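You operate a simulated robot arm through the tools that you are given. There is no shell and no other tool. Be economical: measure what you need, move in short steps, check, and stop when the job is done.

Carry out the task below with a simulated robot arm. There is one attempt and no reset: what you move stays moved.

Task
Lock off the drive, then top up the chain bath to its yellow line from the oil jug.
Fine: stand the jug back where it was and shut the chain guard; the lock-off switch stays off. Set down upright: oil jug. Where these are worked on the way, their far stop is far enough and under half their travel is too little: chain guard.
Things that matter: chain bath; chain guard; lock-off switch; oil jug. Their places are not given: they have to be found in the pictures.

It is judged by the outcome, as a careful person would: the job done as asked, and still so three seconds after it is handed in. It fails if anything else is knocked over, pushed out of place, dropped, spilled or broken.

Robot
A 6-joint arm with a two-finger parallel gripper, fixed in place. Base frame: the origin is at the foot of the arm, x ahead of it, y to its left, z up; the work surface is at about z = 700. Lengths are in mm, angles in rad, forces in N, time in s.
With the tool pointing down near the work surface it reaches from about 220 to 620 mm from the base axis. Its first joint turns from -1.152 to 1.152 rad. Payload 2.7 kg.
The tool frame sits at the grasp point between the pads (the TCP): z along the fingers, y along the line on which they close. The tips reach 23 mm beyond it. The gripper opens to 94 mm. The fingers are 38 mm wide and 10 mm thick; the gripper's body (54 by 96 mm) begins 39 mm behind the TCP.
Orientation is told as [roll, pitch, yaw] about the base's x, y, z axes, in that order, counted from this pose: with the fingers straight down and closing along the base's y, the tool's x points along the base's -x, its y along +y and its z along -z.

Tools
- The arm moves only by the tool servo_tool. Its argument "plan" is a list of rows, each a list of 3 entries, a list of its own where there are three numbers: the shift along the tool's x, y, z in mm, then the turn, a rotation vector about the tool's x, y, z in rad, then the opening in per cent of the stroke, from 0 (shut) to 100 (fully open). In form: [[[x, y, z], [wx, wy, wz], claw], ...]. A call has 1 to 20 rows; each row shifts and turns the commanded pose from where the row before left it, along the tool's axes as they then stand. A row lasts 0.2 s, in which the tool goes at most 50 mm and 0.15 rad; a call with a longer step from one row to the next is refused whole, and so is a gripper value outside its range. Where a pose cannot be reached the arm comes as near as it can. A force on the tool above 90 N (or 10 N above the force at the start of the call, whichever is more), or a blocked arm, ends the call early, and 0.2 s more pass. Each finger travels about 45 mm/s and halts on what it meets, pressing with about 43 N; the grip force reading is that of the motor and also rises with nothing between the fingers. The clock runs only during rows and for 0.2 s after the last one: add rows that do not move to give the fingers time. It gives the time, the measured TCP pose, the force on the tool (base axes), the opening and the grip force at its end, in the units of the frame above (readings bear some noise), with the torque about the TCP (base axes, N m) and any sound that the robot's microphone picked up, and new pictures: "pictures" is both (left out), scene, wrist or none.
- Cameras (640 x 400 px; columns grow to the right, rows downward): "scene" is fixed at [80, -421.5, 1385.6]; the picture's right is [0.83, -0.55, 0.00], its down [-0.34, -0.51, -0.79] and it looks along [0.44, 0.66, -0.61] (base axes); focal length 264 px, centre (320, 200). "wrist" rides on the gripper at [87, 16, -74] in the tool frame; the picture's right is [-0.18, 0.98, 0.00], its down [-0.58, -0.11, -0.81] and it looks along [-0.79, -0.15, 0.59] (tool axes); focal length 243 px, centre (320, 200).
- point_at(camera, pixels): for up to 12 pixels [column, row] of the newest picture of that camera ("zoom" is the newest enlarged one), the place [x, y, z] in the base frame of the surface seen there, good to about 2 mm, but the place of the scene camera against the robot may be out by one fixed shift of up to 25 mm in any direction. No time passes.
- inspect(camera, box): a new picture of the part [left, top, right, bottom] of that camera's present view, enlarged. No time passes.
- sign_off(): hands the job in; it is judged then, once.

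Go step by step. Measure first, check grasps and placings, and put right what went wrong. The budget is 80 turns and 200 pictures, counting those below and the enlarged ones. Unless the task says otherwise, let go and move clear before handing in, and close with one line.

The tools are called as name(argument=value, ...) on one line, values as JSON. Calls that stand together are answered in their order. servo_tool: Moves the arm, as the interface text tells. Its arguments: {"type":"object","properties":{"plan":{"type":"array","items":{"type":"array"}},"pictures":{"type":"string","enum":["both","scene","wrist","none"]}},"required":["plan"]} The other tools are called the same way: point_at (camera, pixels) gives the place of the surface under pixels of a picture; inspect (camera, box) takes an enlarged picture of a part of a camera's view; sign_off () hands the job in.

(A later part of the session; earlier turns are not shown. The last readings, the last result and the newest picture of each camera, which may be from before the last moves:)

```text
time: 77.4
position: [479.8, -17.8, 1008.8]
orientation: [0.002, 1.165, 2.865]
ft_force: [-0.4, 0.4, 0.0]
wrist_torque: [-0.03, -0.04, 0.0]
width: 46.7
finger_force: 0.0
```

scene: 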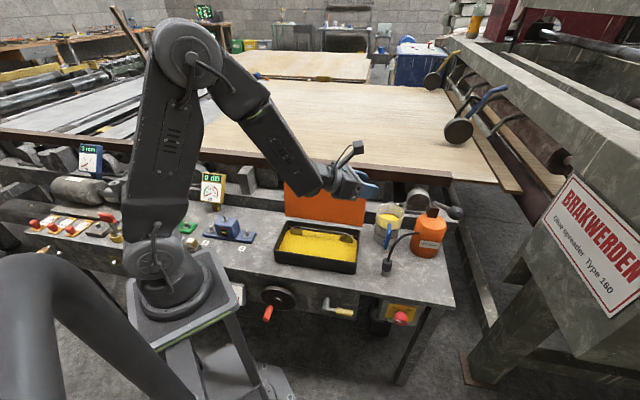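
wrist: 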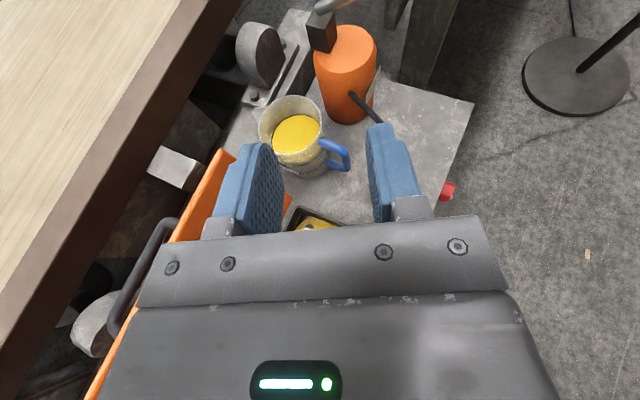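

The orientation works and the camera sees the jug and handle well. I now rehearse the pour empty-handed: move over the front of the bath, then tilt about the bench axis by 1.2 rad.

servo_tool(plan=[[[-36.3, 19.9, -9.2], [0, 0, 0], 50], [[-36.3, 19.9, -9.2], [0, 0, 0], 50], [[-36.3, 19.9, -9.2], [0, 0, 0], 50], [[-36.3, 19.9, -9.2], [0, 0, 0], 50], [[0, 0, 0], [0, 0, 0], 50]], pictures="none")

servo_tool(plan=[[[0, 0, 0], [-0.0526, -0.0726, -0.1203], 50], [[0, 0, 0], [-0.0526, -0.0726, -0.1203], 50], [[0, 0, 0], [-0.0526, -0.0726, -0.1203], 50], [[0, 0, 0], [-0.0526, -0.0726, -0.1203], 50], [[0, 0, 0], [-0.0526, -0.0726, -0.1203], 50], [[0, 0, 0], [-0.0526, -0.0726, -0.1203], 50], [[0, 0, 0], [-0.0526, -0.0726, -0.1203], 50], [[0, 0, 0], [-0.0526, -0.0726, -0.1203], 50], [[0, 0, 0], [0, 0, 0], 50]])

```text
time: 78.6
position: [387.4, 2.8, 896.9]
orientation: [0.009, 1.164, 2.867]
ft_force: [0.5, -0.1, -0.7]
wrist_torque: [-0.02, 0.0, -0.01]
width: 47.1
finger_force: 0.0
out of reach, approached as far as the arm can: row 1, 2, 3, 4
```

```text
time: 80.6
position: [387.0, 3.2, 895.8]
orientation: [0.975, 0.153, -2.716]
ft_force: [0.4, 0.0, 0.4]
wrist_torque: [0.0, -0.01, -0.03]
width: 47.0
finger_force: 0.1
```

scene: 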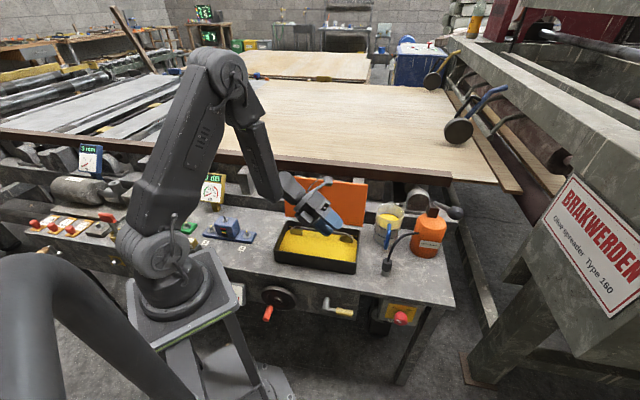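
wrist: 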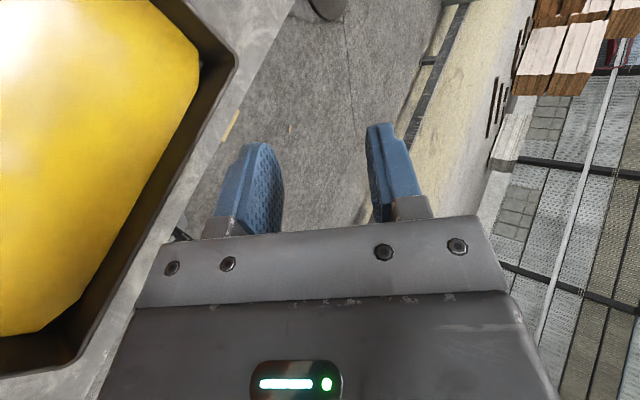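

The tilt itself is fine. I test whether, once tilted, the arm reaches the intended pour spot.

servo_tool(plan=[[[-22.9, 17.2, 23.4], [0, 0, 0], 50], [[-22.9, 17.2, 23.4], [0, 0, 0], 50], [[0, 0, 0], [0, 0, 0], 50]], pictures="none")

```text
time: 81.4
position: [369.1, -69.0, 892.8]
orientation: [0.972, 0.155, -2.717]
ft_force: [0.0, -0.1, -0.4]
wrist_torque: [-0.04, 0.04, 0.0]
width: 46.8
finger_force: 0.1
```

Reached. Now I check how little tilt this spot tolerates by rotating back 0.75.

servo_tool(plan=[[[0, 0, 0], [0.0526, 0.0726, 0.1203], 50], [[0, 0, 0], [0.0526, 0.0726, 0.1203], 50], [[0, 0, 0], [0.0526, 0.0726, 0.1203], 50], [[0, 0, 0], [0.0526, 0.0726, 0.1203], 50], [[0, 0, 0], [0.0526, 0.0726, 0.1203], 50], [[0, 0, 0], [0, 0, 0], 50]], pictures="none")

```text
time: 82.8
position: [373.0, -70.5, 890.9]
orientation: [0.606, 0.837, -2.902]
ft_force: [0.3, -0.2, 0.0]
wrist_torque: [0.0, 0.0, -0.03]
width: 47.1
finger_force: 0.1
out of reach, approached as far as the arm can: row 5
```

A pre-tilt of about 0.5 rad is workable there, below the ~0.76 rad spill angle. Now I go back toward the jug for the grasp: rise, untilt, and look.

servo_tool(plan=[[[34.5, -5, -6.3], [0, 0, 0], 22], [[34.5, -5, -6.3], [0, 0, 0], 22], [[34.5, -5, -6.3], [0, 0, 0], 22], [[34.5, -5, -6.3], [0, 0, 0], 22], [[0, 0, 0], [0.0526, 0.0726, 0.1203], 22], [[0, 0, 0], [0.0526, 0.0726, 0.1203], 22], [[0, 0, 0], [0.0526, 0.0726, 0.1203], 22], [[0, 0, 0], [0, 0, 0], 22]], pictures="wrist")

inspect(camera="wrist", box=[240, 50, 400, 180])

```text
time: 84.6
position: [449.4, -17.4, 998.7]
orientation: [0.005, 1.164, 2.865]
ft_force: [0.7, 0.0, 0.6]
wrist_torque: [0.02, 0.02, -0.01]
width: 20.8
finger_force: 0.1
```

wrist: 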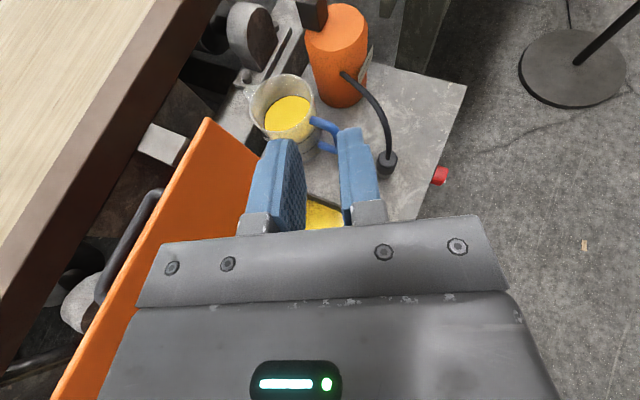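

```text
3.08 times, centred on (320, 115) of wrist
```

zoom: 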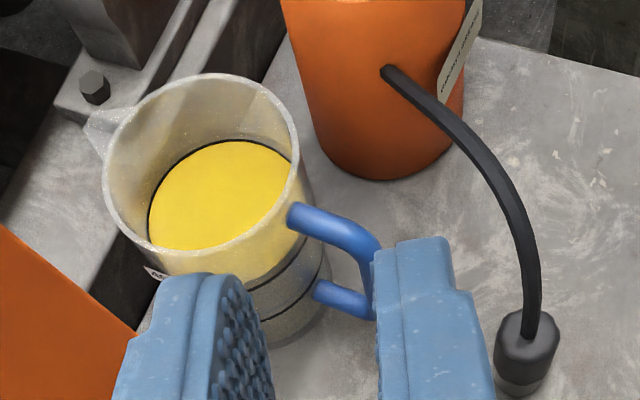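

point_at(camera="zoom", pixels=[[300, 215], [340, 230], [368, 250], [320, 288], [345, 298], [366, 306], [364, 268], [430, 105], [480, 150], [515, 210], [532, 290], [292, 195]])

```text
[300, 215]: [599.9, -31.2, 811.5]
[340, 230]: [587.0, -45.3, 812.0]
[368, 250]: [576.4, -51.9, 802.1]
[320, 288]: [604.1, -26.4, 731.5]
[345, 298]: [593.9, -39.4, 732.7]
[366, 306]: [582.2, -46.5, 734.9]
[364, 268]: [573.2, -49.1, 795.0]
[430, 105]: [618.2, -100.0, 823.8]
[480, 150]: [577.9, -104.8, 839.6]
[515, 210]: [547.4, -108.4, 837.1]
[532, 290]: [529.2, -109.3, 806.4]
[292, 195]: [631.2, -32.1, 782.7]
```

The handle's vertical bar centre is at about (580,−52), z 735–810, with a ~29 mm gap to the jug body; the hose arcs to the right at z≈840. I go to a pre-grip point 80 mm back along the tool axis.

servo_tool(plan=[[[-31.6, -0.4, 25.7], [0, 0, 0], 26], [[-31.6, -0.4, 25.7], [0, 0, 0], 26], [[-31.6, -0.4, 25.7], [0, 0, 0], 26], [[-31.6, -0.4, 25.7], [0, 0, 0], 26], [[-31.6, -0.4, 25.7], [0, 0, 0], 26], [[0, 0, 0], [0, 0, 0], 26]])

inspect(camera="wrist", box=[220, 80, 420, 230])

```text
time: 86.0
position: [508.8, -3.9, 807.1]
orientation: [0.008, 1.164, 2.866]
ft_force: [-0.3, 0.3, 0.5]
wrist_torque: [0.01, 0.0, 0.0]
width: 24.1
finger_force: 0.0
out of reach, approached as far as the arm can: row 1, 2, 3, 4, 5
```

scene: 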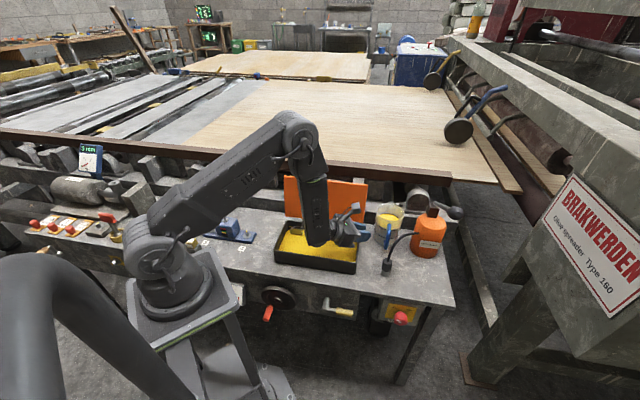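
wrist: 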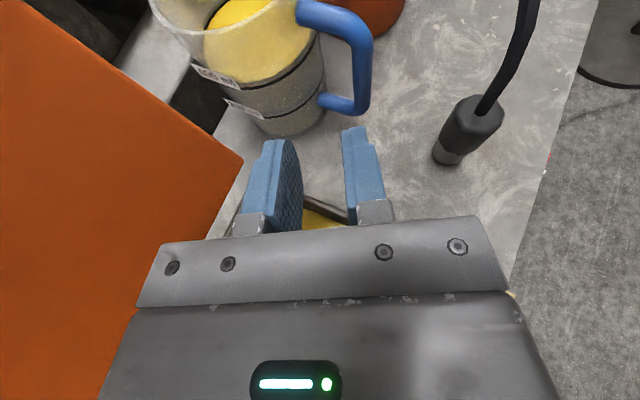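

```text
2.67 times, centred on (320, 155) of wrist
```

zoom: 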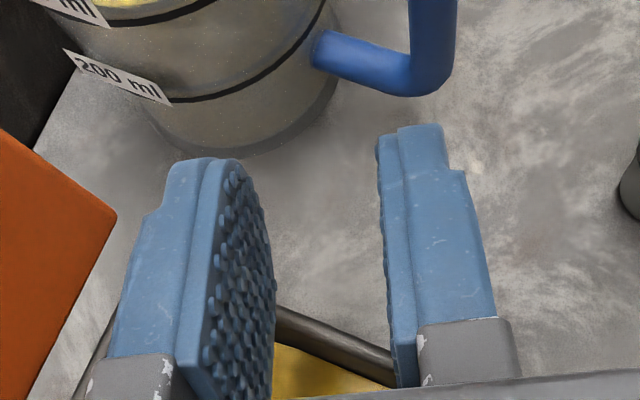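

The move drifted +y: this tilt is at a wrist limit here. A steeper tool pitch was fine in the rehearsal, so I pitch 0.3 rad steeper and re-aim.

servo_tool(plan=[[[0, 0, -10], [0, -0.15, 0], 26], [[0, 0, -10], [0, -0.15, 0], 26], [[12.5, 13.3, 14.5], [0, 0, 0], 26], [[12.5, 13.3, 14.5], [0, 0, 0], 26], [[0, 0, 0], [0, 0, 0], 26]])

inspect(camera="wrist", box=[220, 40, 420, 190])

```text
time: 87.2
position: [524.0, -24.3, 817.8]
orientation: [0.012, 0.861, 2.864]
ft_force: [0.8, -0.1, 0.3]
wrist_torque: [0.0, 0.04, 0.02]
width: 24.3
finger_force: 0.0
out of reach, approached as far as the arm can: row 4
```

scene: 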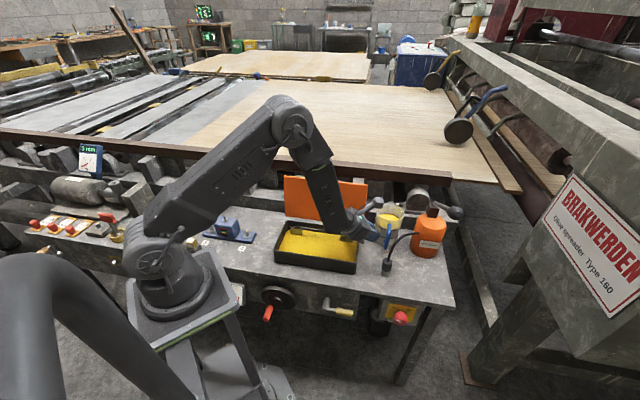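
wrist: 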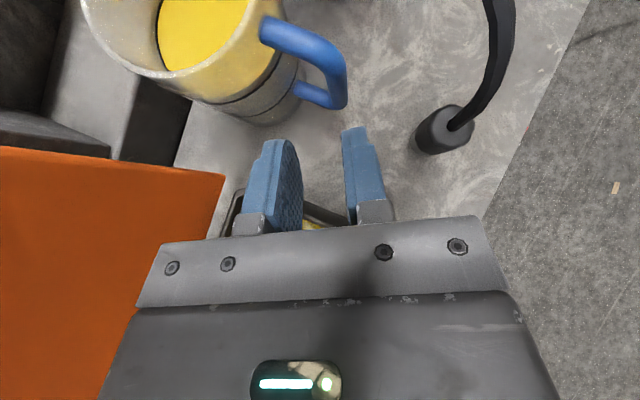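

```text
2.67 times, centred on (320, 115) of wrist
```

zoom: 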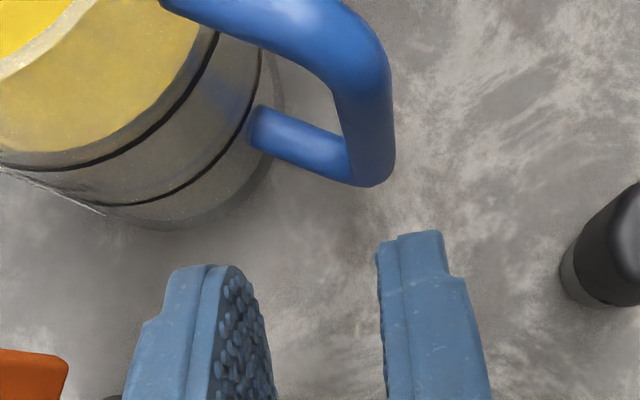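

Nearly there (y −24 instead of −36). I yaw the tool +0.2 rad and shift sideways onto the handle's line.

servo_tool(plan=[[[0, 0, 0], [0.0758, 0, -0.0652], 26], [[0, 0, 0], [0.0758, 0, -0.0652], 26], [[0.7, 12, 1.5], [0, 0, 0], 26], [[0.7, 11.3, 1.5], [0, 0, 0], 26], [[0, 0, 0], [0, 0, 0], 26]], pictures="wrist")

inspect(camera="wrist", box=[220, 40, 420, 190])

```text
time: 88.4
position: [539.5, -3.0, 827.0]
orientation: [0.045, 0.856, 2.967]
ft_force: [0.2, 1.0, 0.4]
wrist_torque: [-0.04, 0.01, -0.04]
width: 24.7
finger_force: 0.1
out of reach, approached as far as the arm can: row 1, 2, 3, 4
```

wrist: 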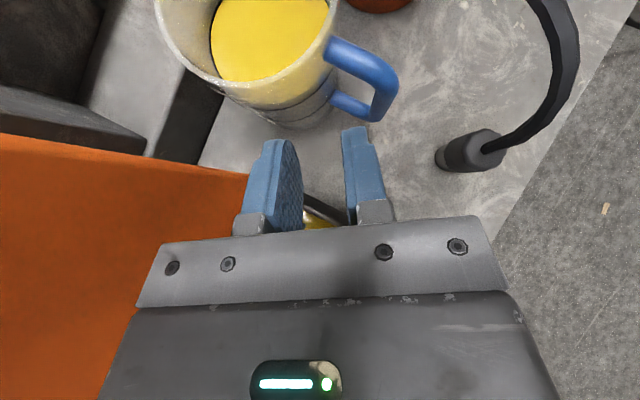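

```text
2.67 times, centred on (320, 115) of wrist
```

zoom: 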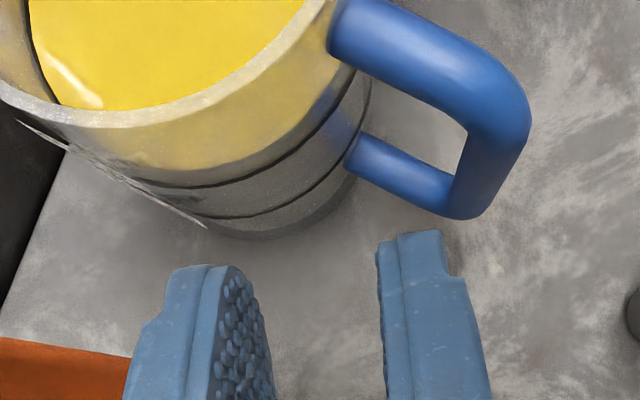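

Wrong way: the limit is on yaw, so I need a more negative heading. I set yaw to about 2.62 (closer to the bench direction, also better for the finger gap) and re-aim.

servo_tool(plan=[[[0, 0, 0], [-0.0727, 0, 0.0754], 26], [[0, 0, 0], [-0.0727, 0, 0.0754], 26], [[0, 0, 0], [-0.0727, 0, 0.0754], 26], [[-2, 11.2, 5.1], [0, 0, 0], 26], [[-2, 11.2, 5.2], [0, 0, 0], 26], [[0, 0, 0], [0, 0, 0], 26]], pictures="wrist")

inspect(camera="wrist", box=[220, 40, 420, 190])

```text
time: 89.8
position: [532.3, -24.9, 817.7]
orientation: [-0.01, 0.86, 2.619]
ft_force: [0.1, -0.1, -0.2]
wrist_torque: [0.0, -0.04, 0.0]
width: 24.4
finger_force: 0.1
```

wrist: 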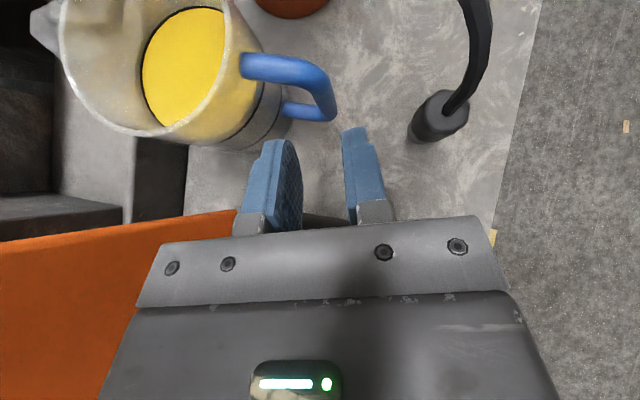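

```text
2.67 times, centred on (320, 115) of wrist
```

zoom: 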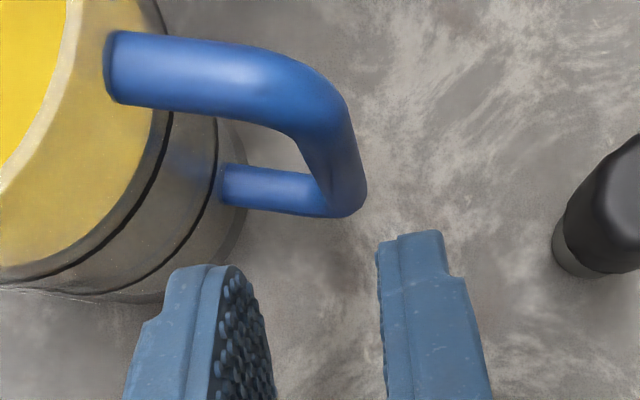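

On target. I refine the bar's position in this close view.

point_at(camera="zoom", pixels=[[325, 140], [340, 165], [345, 195], [322, 165], [358, 165], [330, 185], [300, 205], [250, 190], [200, 75], [270, 75], [310, 100], [355, 195]])

```text
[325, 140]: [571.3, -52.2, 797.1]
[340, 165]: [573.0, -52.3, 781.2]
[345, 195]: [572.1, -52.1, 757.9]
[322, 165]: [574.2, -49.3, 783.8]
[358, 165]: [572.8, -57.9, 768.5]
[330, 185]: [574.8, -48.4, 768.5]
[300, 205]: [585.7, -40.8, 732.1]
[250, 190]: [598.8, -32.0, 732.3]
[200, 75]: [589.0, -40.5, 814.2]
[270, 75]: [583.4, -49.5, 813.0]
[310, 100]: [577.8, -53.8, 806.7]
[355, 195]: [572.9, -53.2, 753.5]
```

The bar centre is (578,−55.5). I shift 3.8 mm sideways and advance 66 mm along the tool so the fingers straddle the bar.

servo_tool(plan=[[[0, 3.8, 0], [0, 0, 0], 26], [[0, 0, 22], [0, 0, 0], 26], [[0, 0, 22], [0, 0, 0], 26], [[0, 0, 22], [0, 0, 0], 26], [[0, 0, 0], [0, 0, 0], 26]])

inspect(camera="wrist", box=[220, 80, 420, 230])

inspect(camera="scene", box=[340, 180, 450, 280])

```text
time: 91.0
position: [576.2, -52.5, 775.6]
orientation: [-0.01, 0.859, 2.619]
ft_force: [-0.4, 0.5, 0.3]
wrist_torque: [-0.02, 0.0, 0.01]
width: 24.3
finger_force: 0.0
```

scene: 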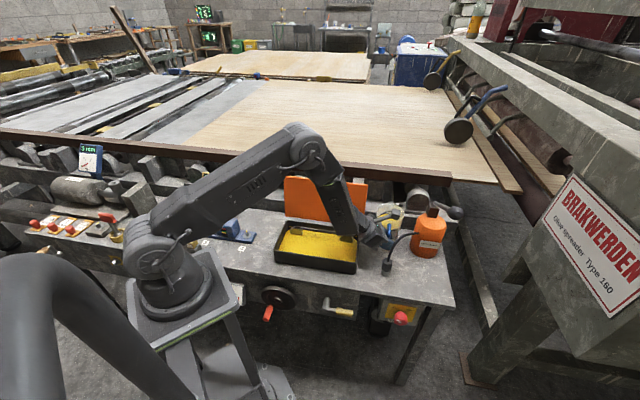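
wrist: 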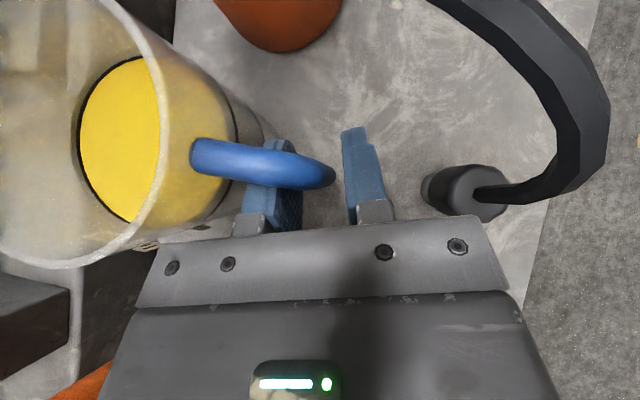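

```text
2.67 times, centred on (320, 155) of wrist
```

zoom: 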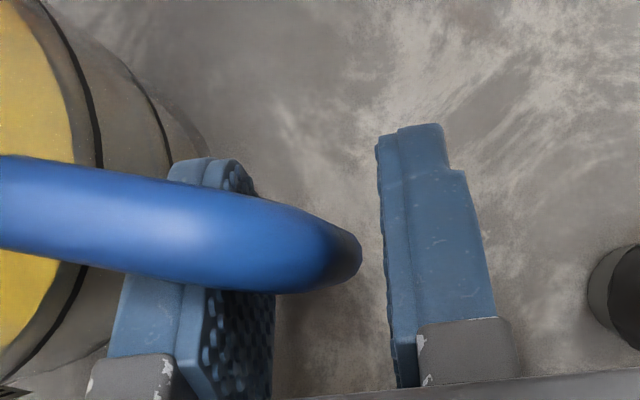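

```text
4.00 times, centred on (395, 230) of scene
```

zoom: 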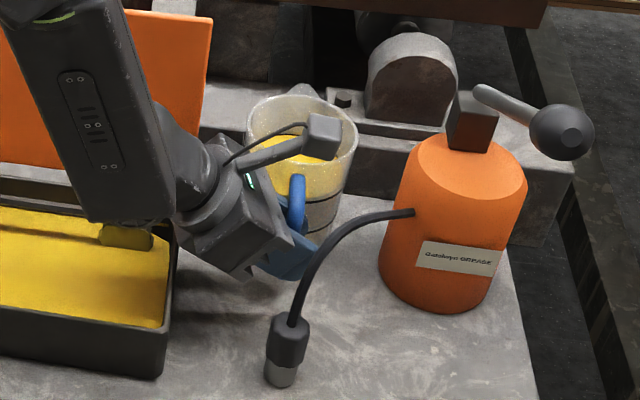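

The inner finger is inside the handle loop and the outer one outside, with no contact. I close the grip.

servo_tool(plan=[[[0, 0, 0], [0, 0, 0], 0], [[0, 0, 0], [0, 0, 0], 0], [[0, 0, 0], [0, 0, 0], 0], [[0, 0, 0], [0, 0, 0], 0]], pictures="wrist")

```text
time: 92.0
position: [575.1, -52.7, 775.4]
orientation: [-0.009, 0.859, 2.62]
ft_force: [1.1, 0.0, 0.1]
wrist_torque: [-0.11, 0.08, 0.03]
width: 12.4
finger_force: 42.7
```

wrist: 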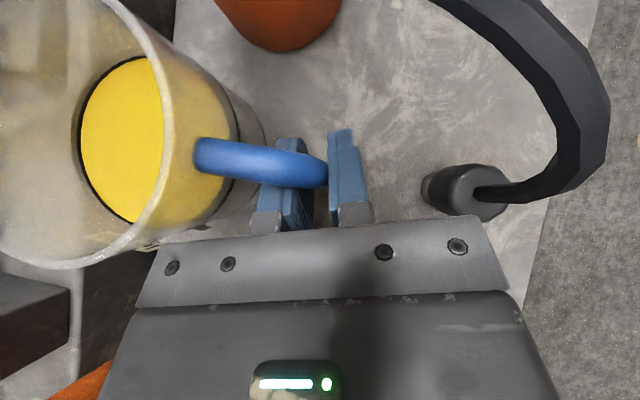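

Held at 12.4 mm. I lift 15 mm slowly and check for slip or swing.

servo_tool(plan=[[[2.3, 0, -2], [0, 0, 0], 0], [[3, 0, -2.6], [0, 0, 0], 0], [[3, 0, -2.6], [0, 0, 0], 0], [[3, 0, -2.6], [0, 0, 0], 0], [[0, 0, 0], [0, 0, 0], 0]])

inspect(camera="scene", box=[340, 180, 450, 280])

```text
time: 93.2
position: [574.5, -52.7, 790.6]
orientation: [-0.01, 0.859, 2.618]
ft_force: [-0.1, 0.2, -4.0]
wrist_torque: [-0.22, 0.24, -0.02]
width: 12.0
finger_force: 43.3
```

scene: 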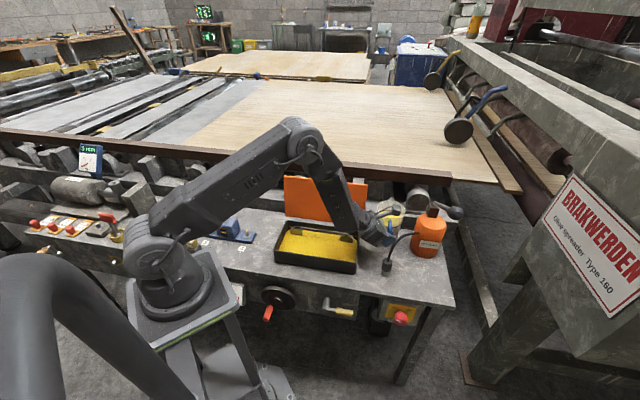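
wrist: 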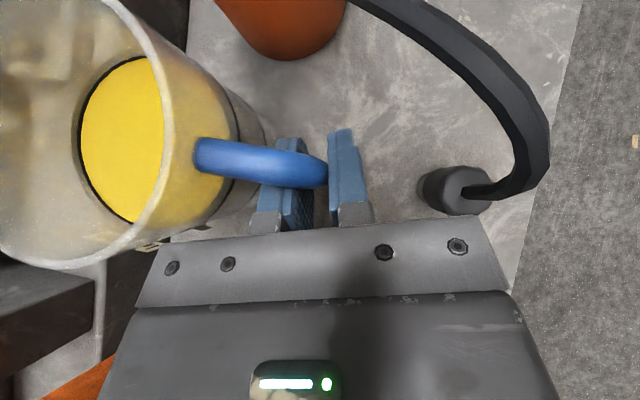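

```text
4.00 times, centred on (395, 230) of scene
```

zoom: 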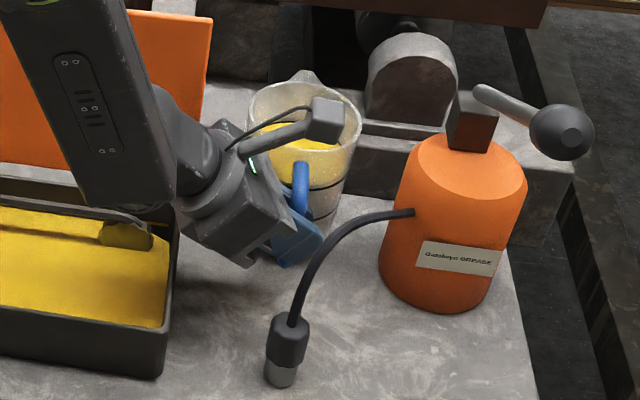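

Steady: the jug hasn't moved in the wrist view and weighs about 4 N. I raise it 150 mm straight up.

servo_tool(plan=[[[9, 0, -7.8], [0, 0, 0], 0], [[15, 0, -13], [0, 0, 0], 0], [[15, 0, -13], [0, 0, 0], 0], [[15, 0, -13], [0, 0, 0], 0], [[15, 0, -13], [0, 0, 0], 0], [[15, 0, -13], [0, 0, 0], 0], [[15, 0, -13], [0, 0, 0], 0], [[12, 0, -10.4], [0, 0, 0], 0], [[6, 0, -5.2], [0, 0, 0], 0], [[0, 0, 0], [0, 0, 0], 0]])

```text
time: 95.4
position: [573.7, -53.3, 944.7]
orientation: [-0.009, 0.86, 2.62]
ft_force: [0.1, -1.2, -4.6]
wrist_torque: [-0.2, 0.22, -0.03]
width: 12.2
finger_force: 43.0
```

scene: 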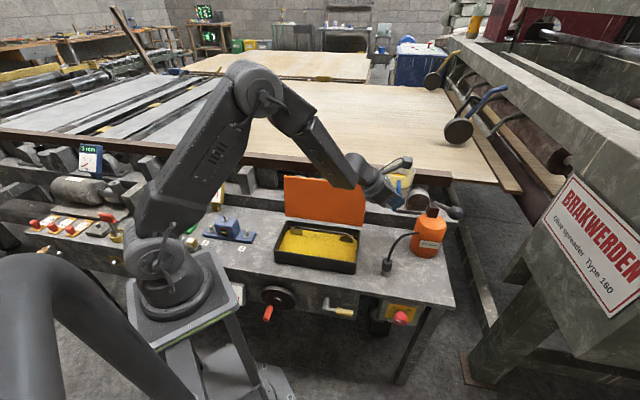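
wrist: 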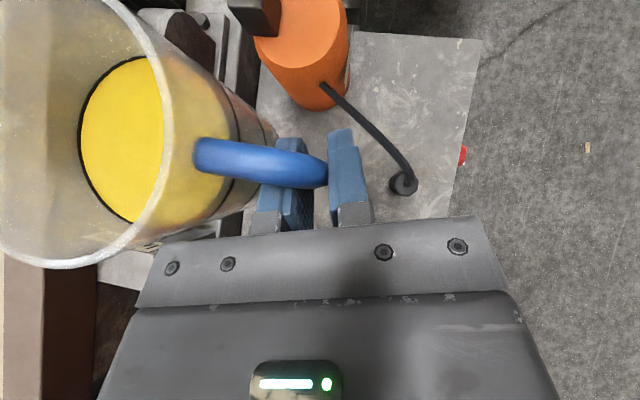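

Carrying stably. To keep clear of the raised lid I first move toward the front (−n) 151 mm, then left along the bench 152 mm.

servo_tool(plan=[[[-1.7, 9.7, -2], [0, 0, 0], 0], [[-3.7, 20.7, -4.2], [0, 0, 0], 0], [[-3.7, 20.7, -4.2], [0, 0, 0], 0], [[-3.7, 20.7, -4.2], [0, 0, 0], 0], [[-3.7, 20.7, -4.2], [0, 0, 0], 0], [[-3.7, 20.7, -4.2], [0, 0, 0], 0], [[-3.7, 20.7, -4.2], [0, 0, 0], 0], [[-2.1, 11.6, -2.4], [0, 0, 0], 0], [[-6.3, -2.6, -7.3], [0, 0, 0], 0], [[-13.3, -5.5, -15.3], [0, 0, 0], 0], [[-13.3, -5.5, -15.3], [0, 0, 0], 0], [[-13.3, -5.5, -15.3], [0, 0, 0], 0], [[-13.3, -5.5, -15.3], [0, 0, 0], 0], [[-13.3, -5.5, -15.3], [0, 0, 0], 0], [[-13.3, -5.5, -15.3], [0, 0, 0], 0], [[-6.3, -2.6, -7.3], [0, 0, 0], 0], [[0, 0, 0], [0, 0, 0], 0]])

```text
time: 99.0
position: [376.1, -60.8, 943.3]
orientation: [-0.009, 0.861, 2.618]
ft_force: [-0.9, -1.3, -3.7]
wrist_torque: [-0.2, 0.26, -0.01]
width: 12.1
finger_force: 43.4
out of reach, approached as far as the arm can: row 15, 16
```

scene: 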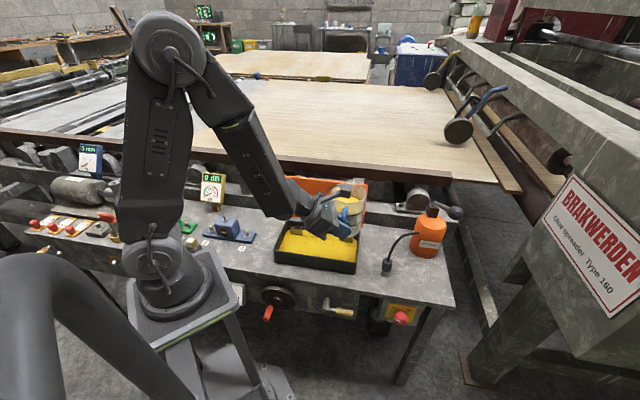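
wrist: 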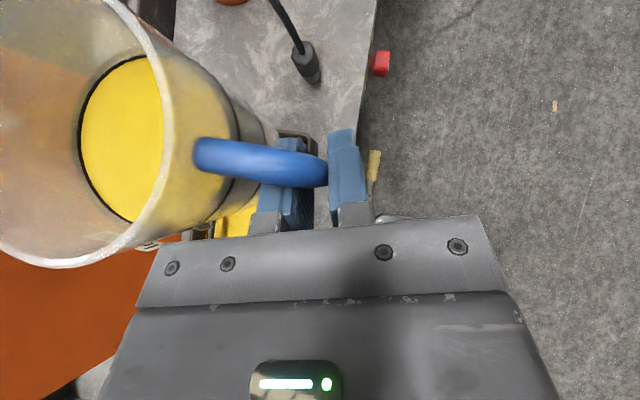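

Now at s≈223, u≈309, in front of the bath with the spout over it. I pre-tilt 0.45 rad (below the spill angle), then lower 43 mm and move 25 mm further left.

servo_tool(plan=[[[0, 0, 0], [-0.0285, -0.0117, -0.0328], 0], [[0, 0, 0], [-0.057, -0.0235, -0.0656], 0], [[0, 0, 0], [-0.057, -0.0235, -0.0656], 0], [[0, 0, 0], [-0.057, -0.0235, -0.0656], 0], [[0, 0, 0], [-0.057, -0.0235, -0.0656], 0], [[0, 0, 0], [-0.0285, -0.0117, -0.0328], 0], [[-7.5, -3.2, 1.9], [0, 0, 0], 0], [[-10, -4.3, 2.6], [0, 0, 0], 0], [[-10, -4.3, 2.6], [0, 0, 0], 0], [[-10, -4.3, 2.6], [0, 0, 0], 0], [[-7.5, -3.2, 1.9], [0, 0, 0], 0], [[0, 0, 0], [0, 0, 0], 0]])

inspect(camera="scene", box=[256, 170, 384, 280])

```text
time: 101.6
position: [354.8, -46.6, 898.0]
orientation: [0.551, 0.658, 3.011]
ft_force: [-0.1, -1.1, -5.1]
wrist_torque: [-0.15, 0.18, 0.01]
width: 12.2
finger_force: 43.3
```

scene: 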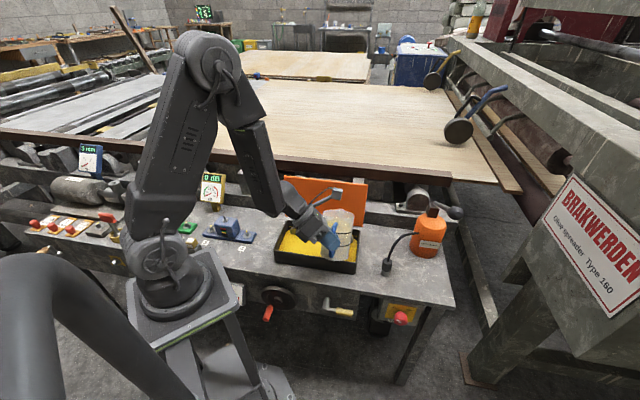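
wrist: 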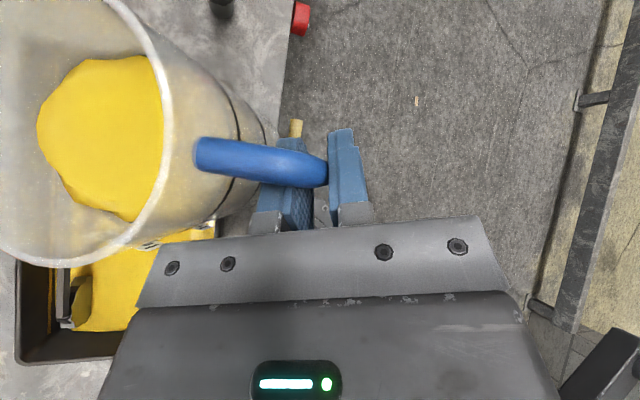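

```text
3.64 times, centred on (320, 225) of scene
```

zoom: 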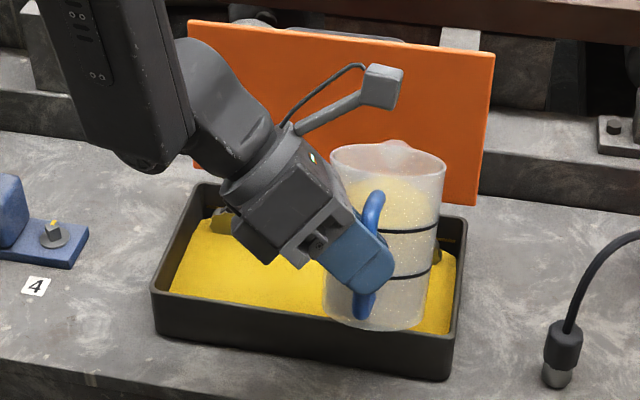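

Jug is poised with the lip over the bath. I tilt slowly to 0.70 rad and look.

servo_tool(plan=[[[0, 0, 0], [-0.0317, -0.013, -0.0365], 0], [[0, 0, 0], [-0.0317, -0.013, -0.0365], 0], [[0, 0, 0], [-0.0317, -0.013, -0.0365], 0], [[0, 0, 0], [-0.0317, -0.013, -0.0365], 0], [[0, 0, 0], [-0.0317, -0.013, -0.0365], 0], [[0, 0, 0], [0, 0, 0], 0], [[0, 0, 0], [0, 0, 0], 0]])

inspect(camera="scene", box=[256, 170, 384, 280])

```text
time: 103.2
position: [355.7, -47.8, 897.9]
orientation: [0.778, 0.495, 3.134]
ft_force: [0.2, -0.8, -4.1]
wrist_torque: [-0.13, 0.14, -0.01]
width: 12.1
finger_force: 43.3
```

scene: 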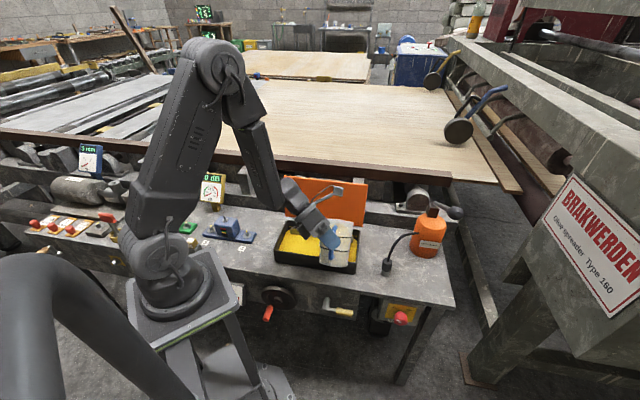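
wrist: 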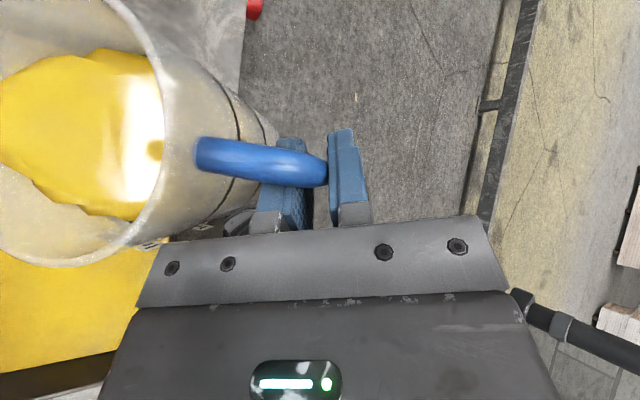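

```text
3.64 times, centred on (320, 225) of scene
```

zoom: 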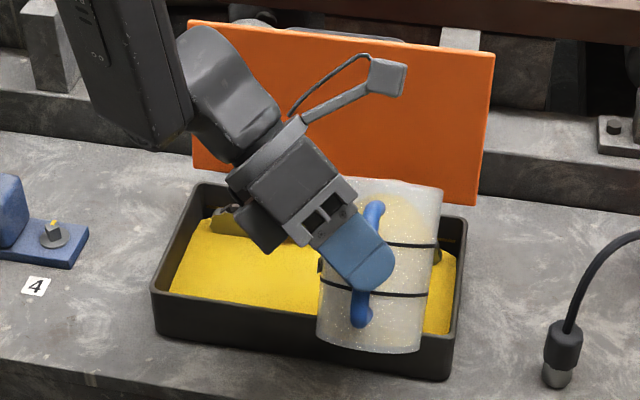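

Oil is close to the lip. I record the bath level, then add 0.12 rad and hold briefly.

point_at(camera="scene", pixels=[[300, 244], [305, 250], [312, 248], [318, 255], [297, 248], [310, 241]])

servo_tool(plan=[[[0, 0, 0], [-0.0254, -0.0104, -0.0292], 0], [[0, 0, 0], [-0.0254, -0.0104, -0.0292], 0], [[0, 0, 0], [-0.0254, -0.0104, -0.0292], 0], [[0, 0, 0], [0, 0, 0], 0], [[0, 0, 0], [0, 0, 0], 0]])

point_at(camera="scene", pixels=[[300, 244], [305, 250], [312, 248], [318, 255], [297, 248], [310, 241]])

```text
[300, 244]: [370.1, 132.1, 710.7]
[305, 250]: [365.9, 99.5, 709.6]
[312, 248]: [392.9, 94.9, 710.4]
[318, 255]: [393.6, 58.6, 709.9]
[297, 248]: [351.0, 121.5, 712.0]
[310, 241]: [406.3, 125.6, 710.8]
```

```text
time: 104.4
position: [354.6, -46.9, 899.1]
orientation: [0.873, 0.409, -3.108]
ft_force: [0.0, -0.1, -3.8]
wrist_torque: [-0.11, 0.08, -0.03]
width: 12.1
finger_force: 42.8
```

scene: 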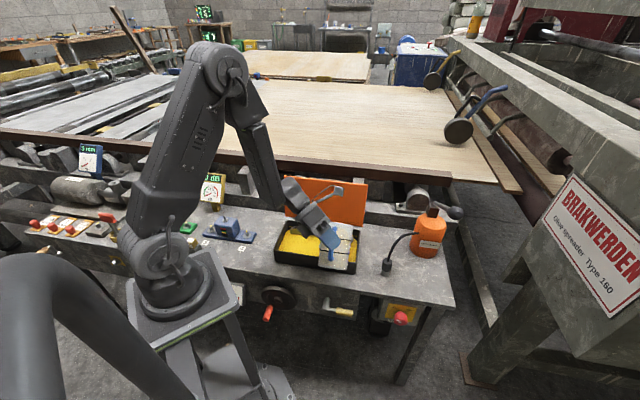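
wrist: 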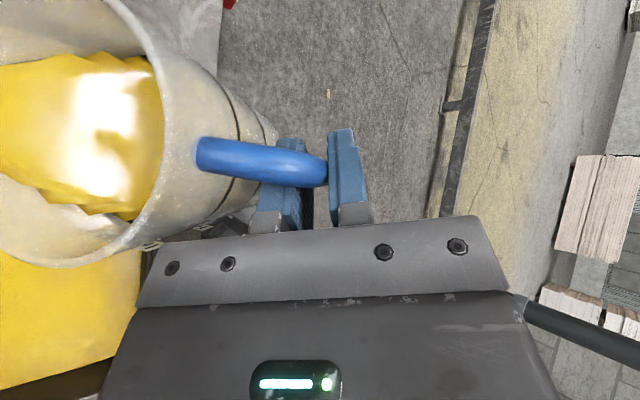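

```text
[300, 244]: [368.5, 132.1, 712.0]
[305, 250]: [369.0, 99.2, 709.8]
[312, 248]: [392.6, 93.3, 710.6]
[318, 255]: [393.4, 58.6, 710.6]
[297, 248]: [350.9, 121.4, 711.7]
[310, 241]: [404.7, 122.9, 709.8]
```

No notable change in level yet (~710.7; the line is at ~715.1). I add 0.1 rad and hold.

servo_tool(plan=[[[0, 0, 0], [-0.0317, -0.013, -0.0365], 0], [[0, 0, 0], [-0.0317, -0.013, -0.0365], 0], [[0, 0, 0], [0, 0, 0], 0], [[0, 0, 0], [0, 0, 0], 0], [[0, 0, 0], [0, 0, 0], 0]])

point_at(camera="scene", pixels=[[300, 244], [305, 250], [312, 248], [318, 255], [297, 248], [310, 241], [295, 252], [308, 254], [316, 250], [303, 238], [300, 250], [310, 246]])

inspect(camera="scene", box=[256, 170, 384, 280])

```text
time: 105.6
position: [355.5, -48.4, 899.8]
orientation: [0.945, 0.334, -3.083]
ft_force: [0.0, 0.0, -3.6]
wrist_torque: [-0.07, 0.07, 0.03]
width: 12.1
finger_force: 42.9
```

scene: 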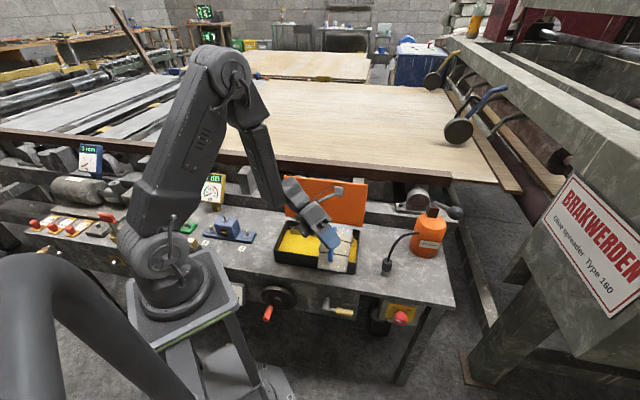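
wrist: 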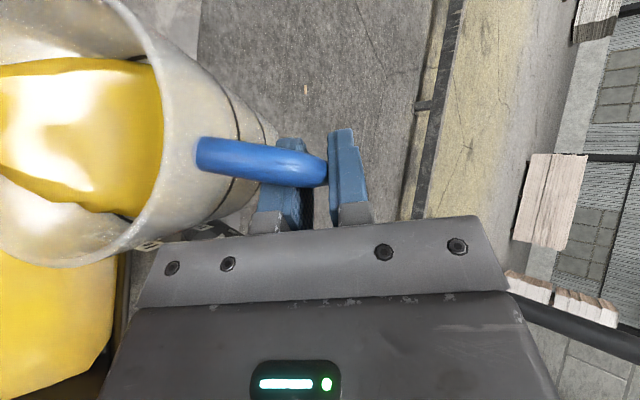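

```text
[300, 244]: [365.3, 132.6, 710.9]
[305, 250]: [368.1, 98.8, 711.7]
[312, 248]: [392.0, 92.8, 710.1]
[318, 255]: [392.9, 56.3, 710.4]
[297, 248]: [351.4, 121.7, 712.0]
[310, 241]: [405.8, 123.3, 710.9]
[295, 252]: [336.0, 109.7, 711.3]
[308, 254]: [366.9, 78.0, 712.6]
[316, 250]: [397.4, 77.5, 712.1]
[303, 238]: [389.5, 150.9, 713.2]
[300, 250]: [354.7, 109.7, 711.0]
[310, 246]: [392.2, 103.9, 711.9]
```

```text
3.64 times, centred on (320, 225) of scene
```

zoom: 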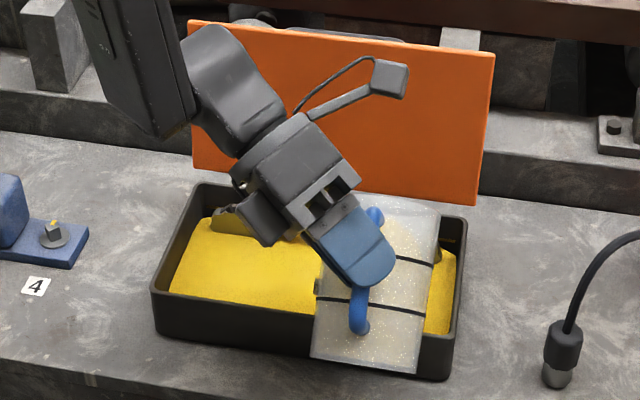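

Level is about 711.3, so flow seems to be starting. I add 0.08 rad and hold 1 s.

servo_tool(plan=[[[0, 0, 0], [-0.0254, -0.0104, -0.0292], 0], [[0, 0, 0], [-0.0254, -0.0104, -0.0292], 0], [[0, 0, 0], [0, 0, 0], 0], [[0, 0, 0], [0, 0, 0], 0], [[0, 0, 0], [0, 0, 0], 0], [[0, 0, 0], [0, 0, 0], 0]])

point_at(camera="scene", pixels=[[300, 244], [305, 250], [312, 248], [318, 255], [297, 248], [310, 241], [295, 252], [308, 254], [316, 250], [303, 238], [300, 250], [310, 246]])

```text
time: 107.0
position: [353.9, -46.6, 898.1]
orientation: [1.0, 0.277, -3.065]
ft_force: [0.8, -0.3, -3.4]
wrist_torque: [-0.05, 0.08, -0.02]
width: 11.9
finger_force: 42.6
```

scene: 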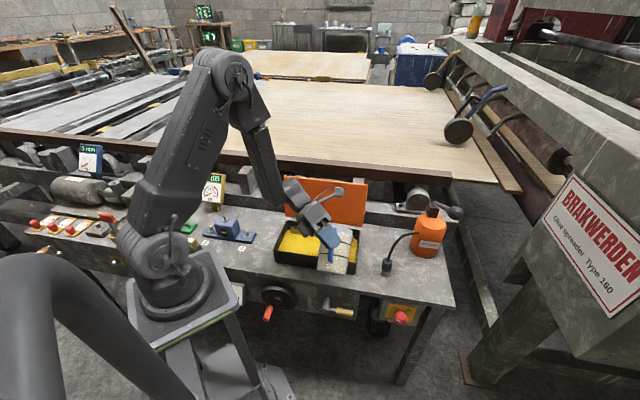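
wrist: 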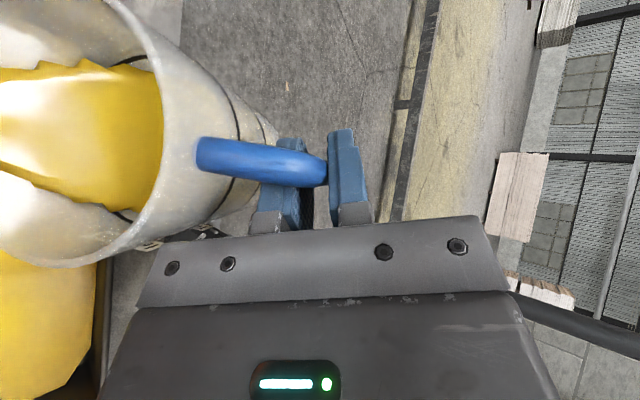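

```text
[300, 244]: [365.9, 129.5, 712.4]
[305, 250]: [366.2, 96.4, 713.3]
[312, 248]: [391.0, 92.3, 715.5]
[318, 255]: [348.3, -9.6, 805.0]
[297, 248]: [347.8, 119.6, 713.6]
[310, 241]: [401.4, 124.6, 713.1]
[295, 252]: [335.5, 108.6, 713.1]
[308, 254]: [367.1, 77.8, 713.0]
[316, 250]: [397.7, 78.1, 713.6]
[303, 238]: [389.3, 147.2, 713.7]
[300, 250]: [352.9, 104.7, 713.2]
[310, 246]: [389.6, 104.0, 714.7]
```

Level jumped to about 713.4. I tilt back 0.3 rad to stop the flow and let it settle before measuring.

servo_tool(plan=[[[0, 0, 0], [0.0951, 0.0391, 0.1094], 0], [[0, 0, 0], [0.0951, 0.0391, 0.1094], 0], [[0, 0, 0], [0, 0, 0], 0], [[0, 0, 0], [0, 0, 0], 0], [[0, 0, 0], [0, 0, 0], 0], [[0, 0, 0], [0, 0, 0], 0]])

point_at(camera="scene", pixels=[[300, 244], [305, 250], [312, 248], [314, 254], [297, 248], [310, 241], [295, 252], [308, 254], [316, 250], [303, 238], [300, 250], [310, 246]])

inspect(camera="scene", box=[270, 210, 370, 275])

```text
time: 108.4
position: [354.9, -46.9, 897.6]
orientation: [0.778, 0.494, 3.134]
ft_force: [0.1, 0.5, -3.6]
wrist_torque: [-0.05, 0.13, -0.02]
width: 12.1
finger_force: 43.2
```

scene: 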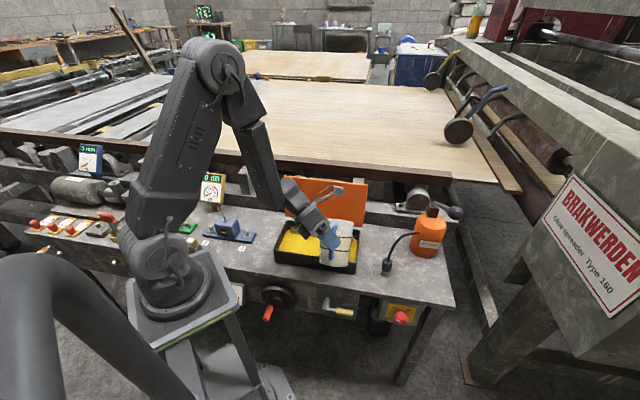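
wrist: 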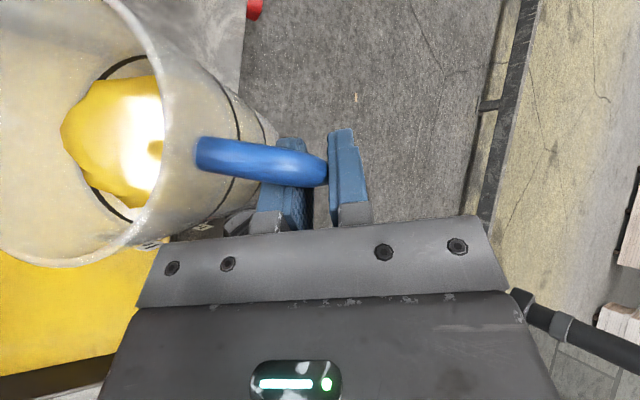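

```text
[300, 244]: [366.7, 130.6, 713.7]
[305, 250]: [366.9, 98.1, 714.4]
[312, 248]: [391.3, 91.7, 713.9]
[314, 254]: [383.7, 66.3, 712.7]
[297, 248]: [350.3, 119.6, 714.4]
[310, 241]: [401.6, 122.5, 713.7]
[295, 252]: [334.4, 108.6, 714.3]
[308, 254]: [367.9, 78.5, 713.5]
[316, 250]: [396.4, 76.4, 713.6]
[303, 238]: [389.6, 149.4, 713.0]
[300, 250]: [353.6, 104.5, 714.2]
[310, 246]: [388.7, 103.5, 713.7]
```

```text
6.15 times, centred on (320, 242) of scene
```

zoom: 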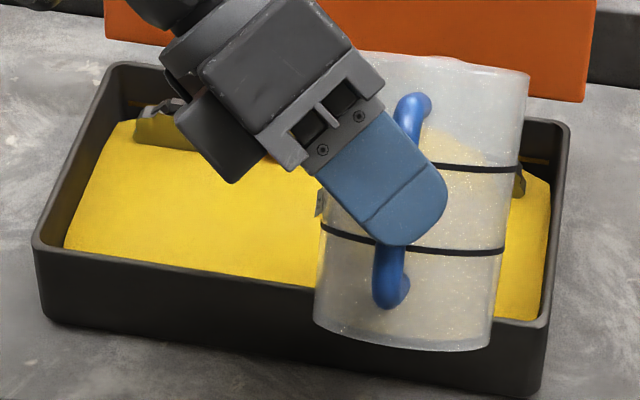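

Mean level 713.76, about 1.3 mm short of the line. I re-measure the line in this zoom to fix the target.

inspect(camera="scene", box=[346, 226, 366, 246])

point_at(camera="zoom", pixels=[[320, 200]])

inspect(camera="scene", box=[284, 218, 308, 242])

```text
16.00 times, centred on (356, 236) of scene
```

zoom: 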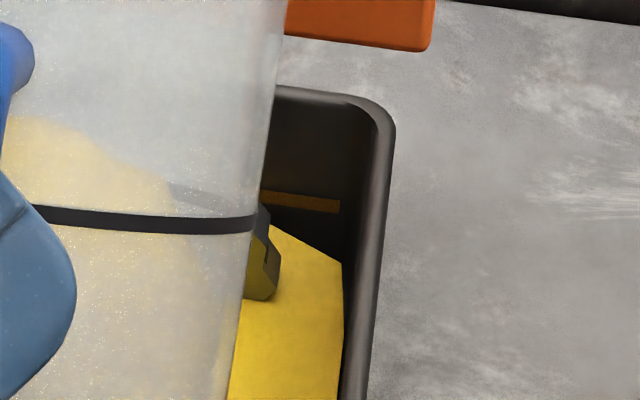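

```text
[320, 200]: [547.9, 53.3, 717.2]
```

```text
16.00 times, centred on (296, 230) of scene
```

zoom: 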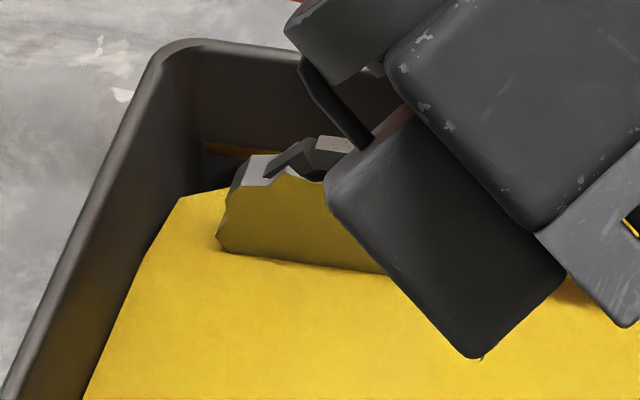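

point_at(camera="zoom", pixels=[[210, 146], [210, 151], [222, 148], [222, 153], [235, 150], [235, 155], [245, 152], [190, 250], [160, 300], [300, 300], [250, 350], [150, 350]])

inspect(camera="scene", box=[346, 226, 366, 246])

point_at(camera="zoom", pixels=[[275, 195], [275, 199], [290, 196], [290, 202], [305, 199], [305, 205], [325, 201], [325, 208], [335, 206], [300, 300], [320, 330], [270, 350]])

```text
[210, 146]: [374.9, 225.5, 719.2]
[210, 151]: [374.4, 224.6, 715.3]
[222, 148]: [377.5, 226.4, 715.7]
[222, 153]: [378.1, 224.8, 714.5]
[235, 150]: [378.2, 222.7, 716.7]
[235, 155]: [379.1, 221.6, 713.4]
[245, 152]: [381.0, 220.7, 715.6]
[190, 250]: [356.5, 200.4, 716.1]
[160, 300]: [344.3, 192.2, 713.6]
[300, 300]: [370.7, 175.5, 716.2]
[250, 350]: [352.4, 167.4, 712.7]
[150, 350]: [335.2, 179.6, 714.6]
```

```text
16.00 times, centred on (356, 236) of scene
```

zoom: 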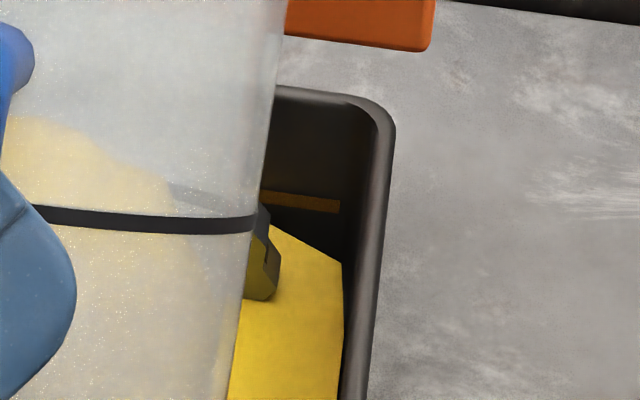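

```text
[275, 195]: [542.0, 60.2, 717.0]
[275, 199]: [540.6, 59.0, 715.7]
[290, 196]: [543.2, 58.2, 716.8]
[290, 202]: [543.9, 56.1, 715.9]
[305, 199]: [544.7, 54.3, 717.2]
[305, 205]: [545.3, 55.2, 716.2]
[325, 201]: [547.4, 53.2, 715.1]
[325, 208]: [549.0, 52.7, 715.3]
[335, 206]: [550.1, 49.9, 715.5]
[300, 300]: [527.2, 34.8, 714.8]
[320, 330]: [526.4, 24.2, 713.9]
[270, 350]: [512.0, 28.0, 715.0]
```

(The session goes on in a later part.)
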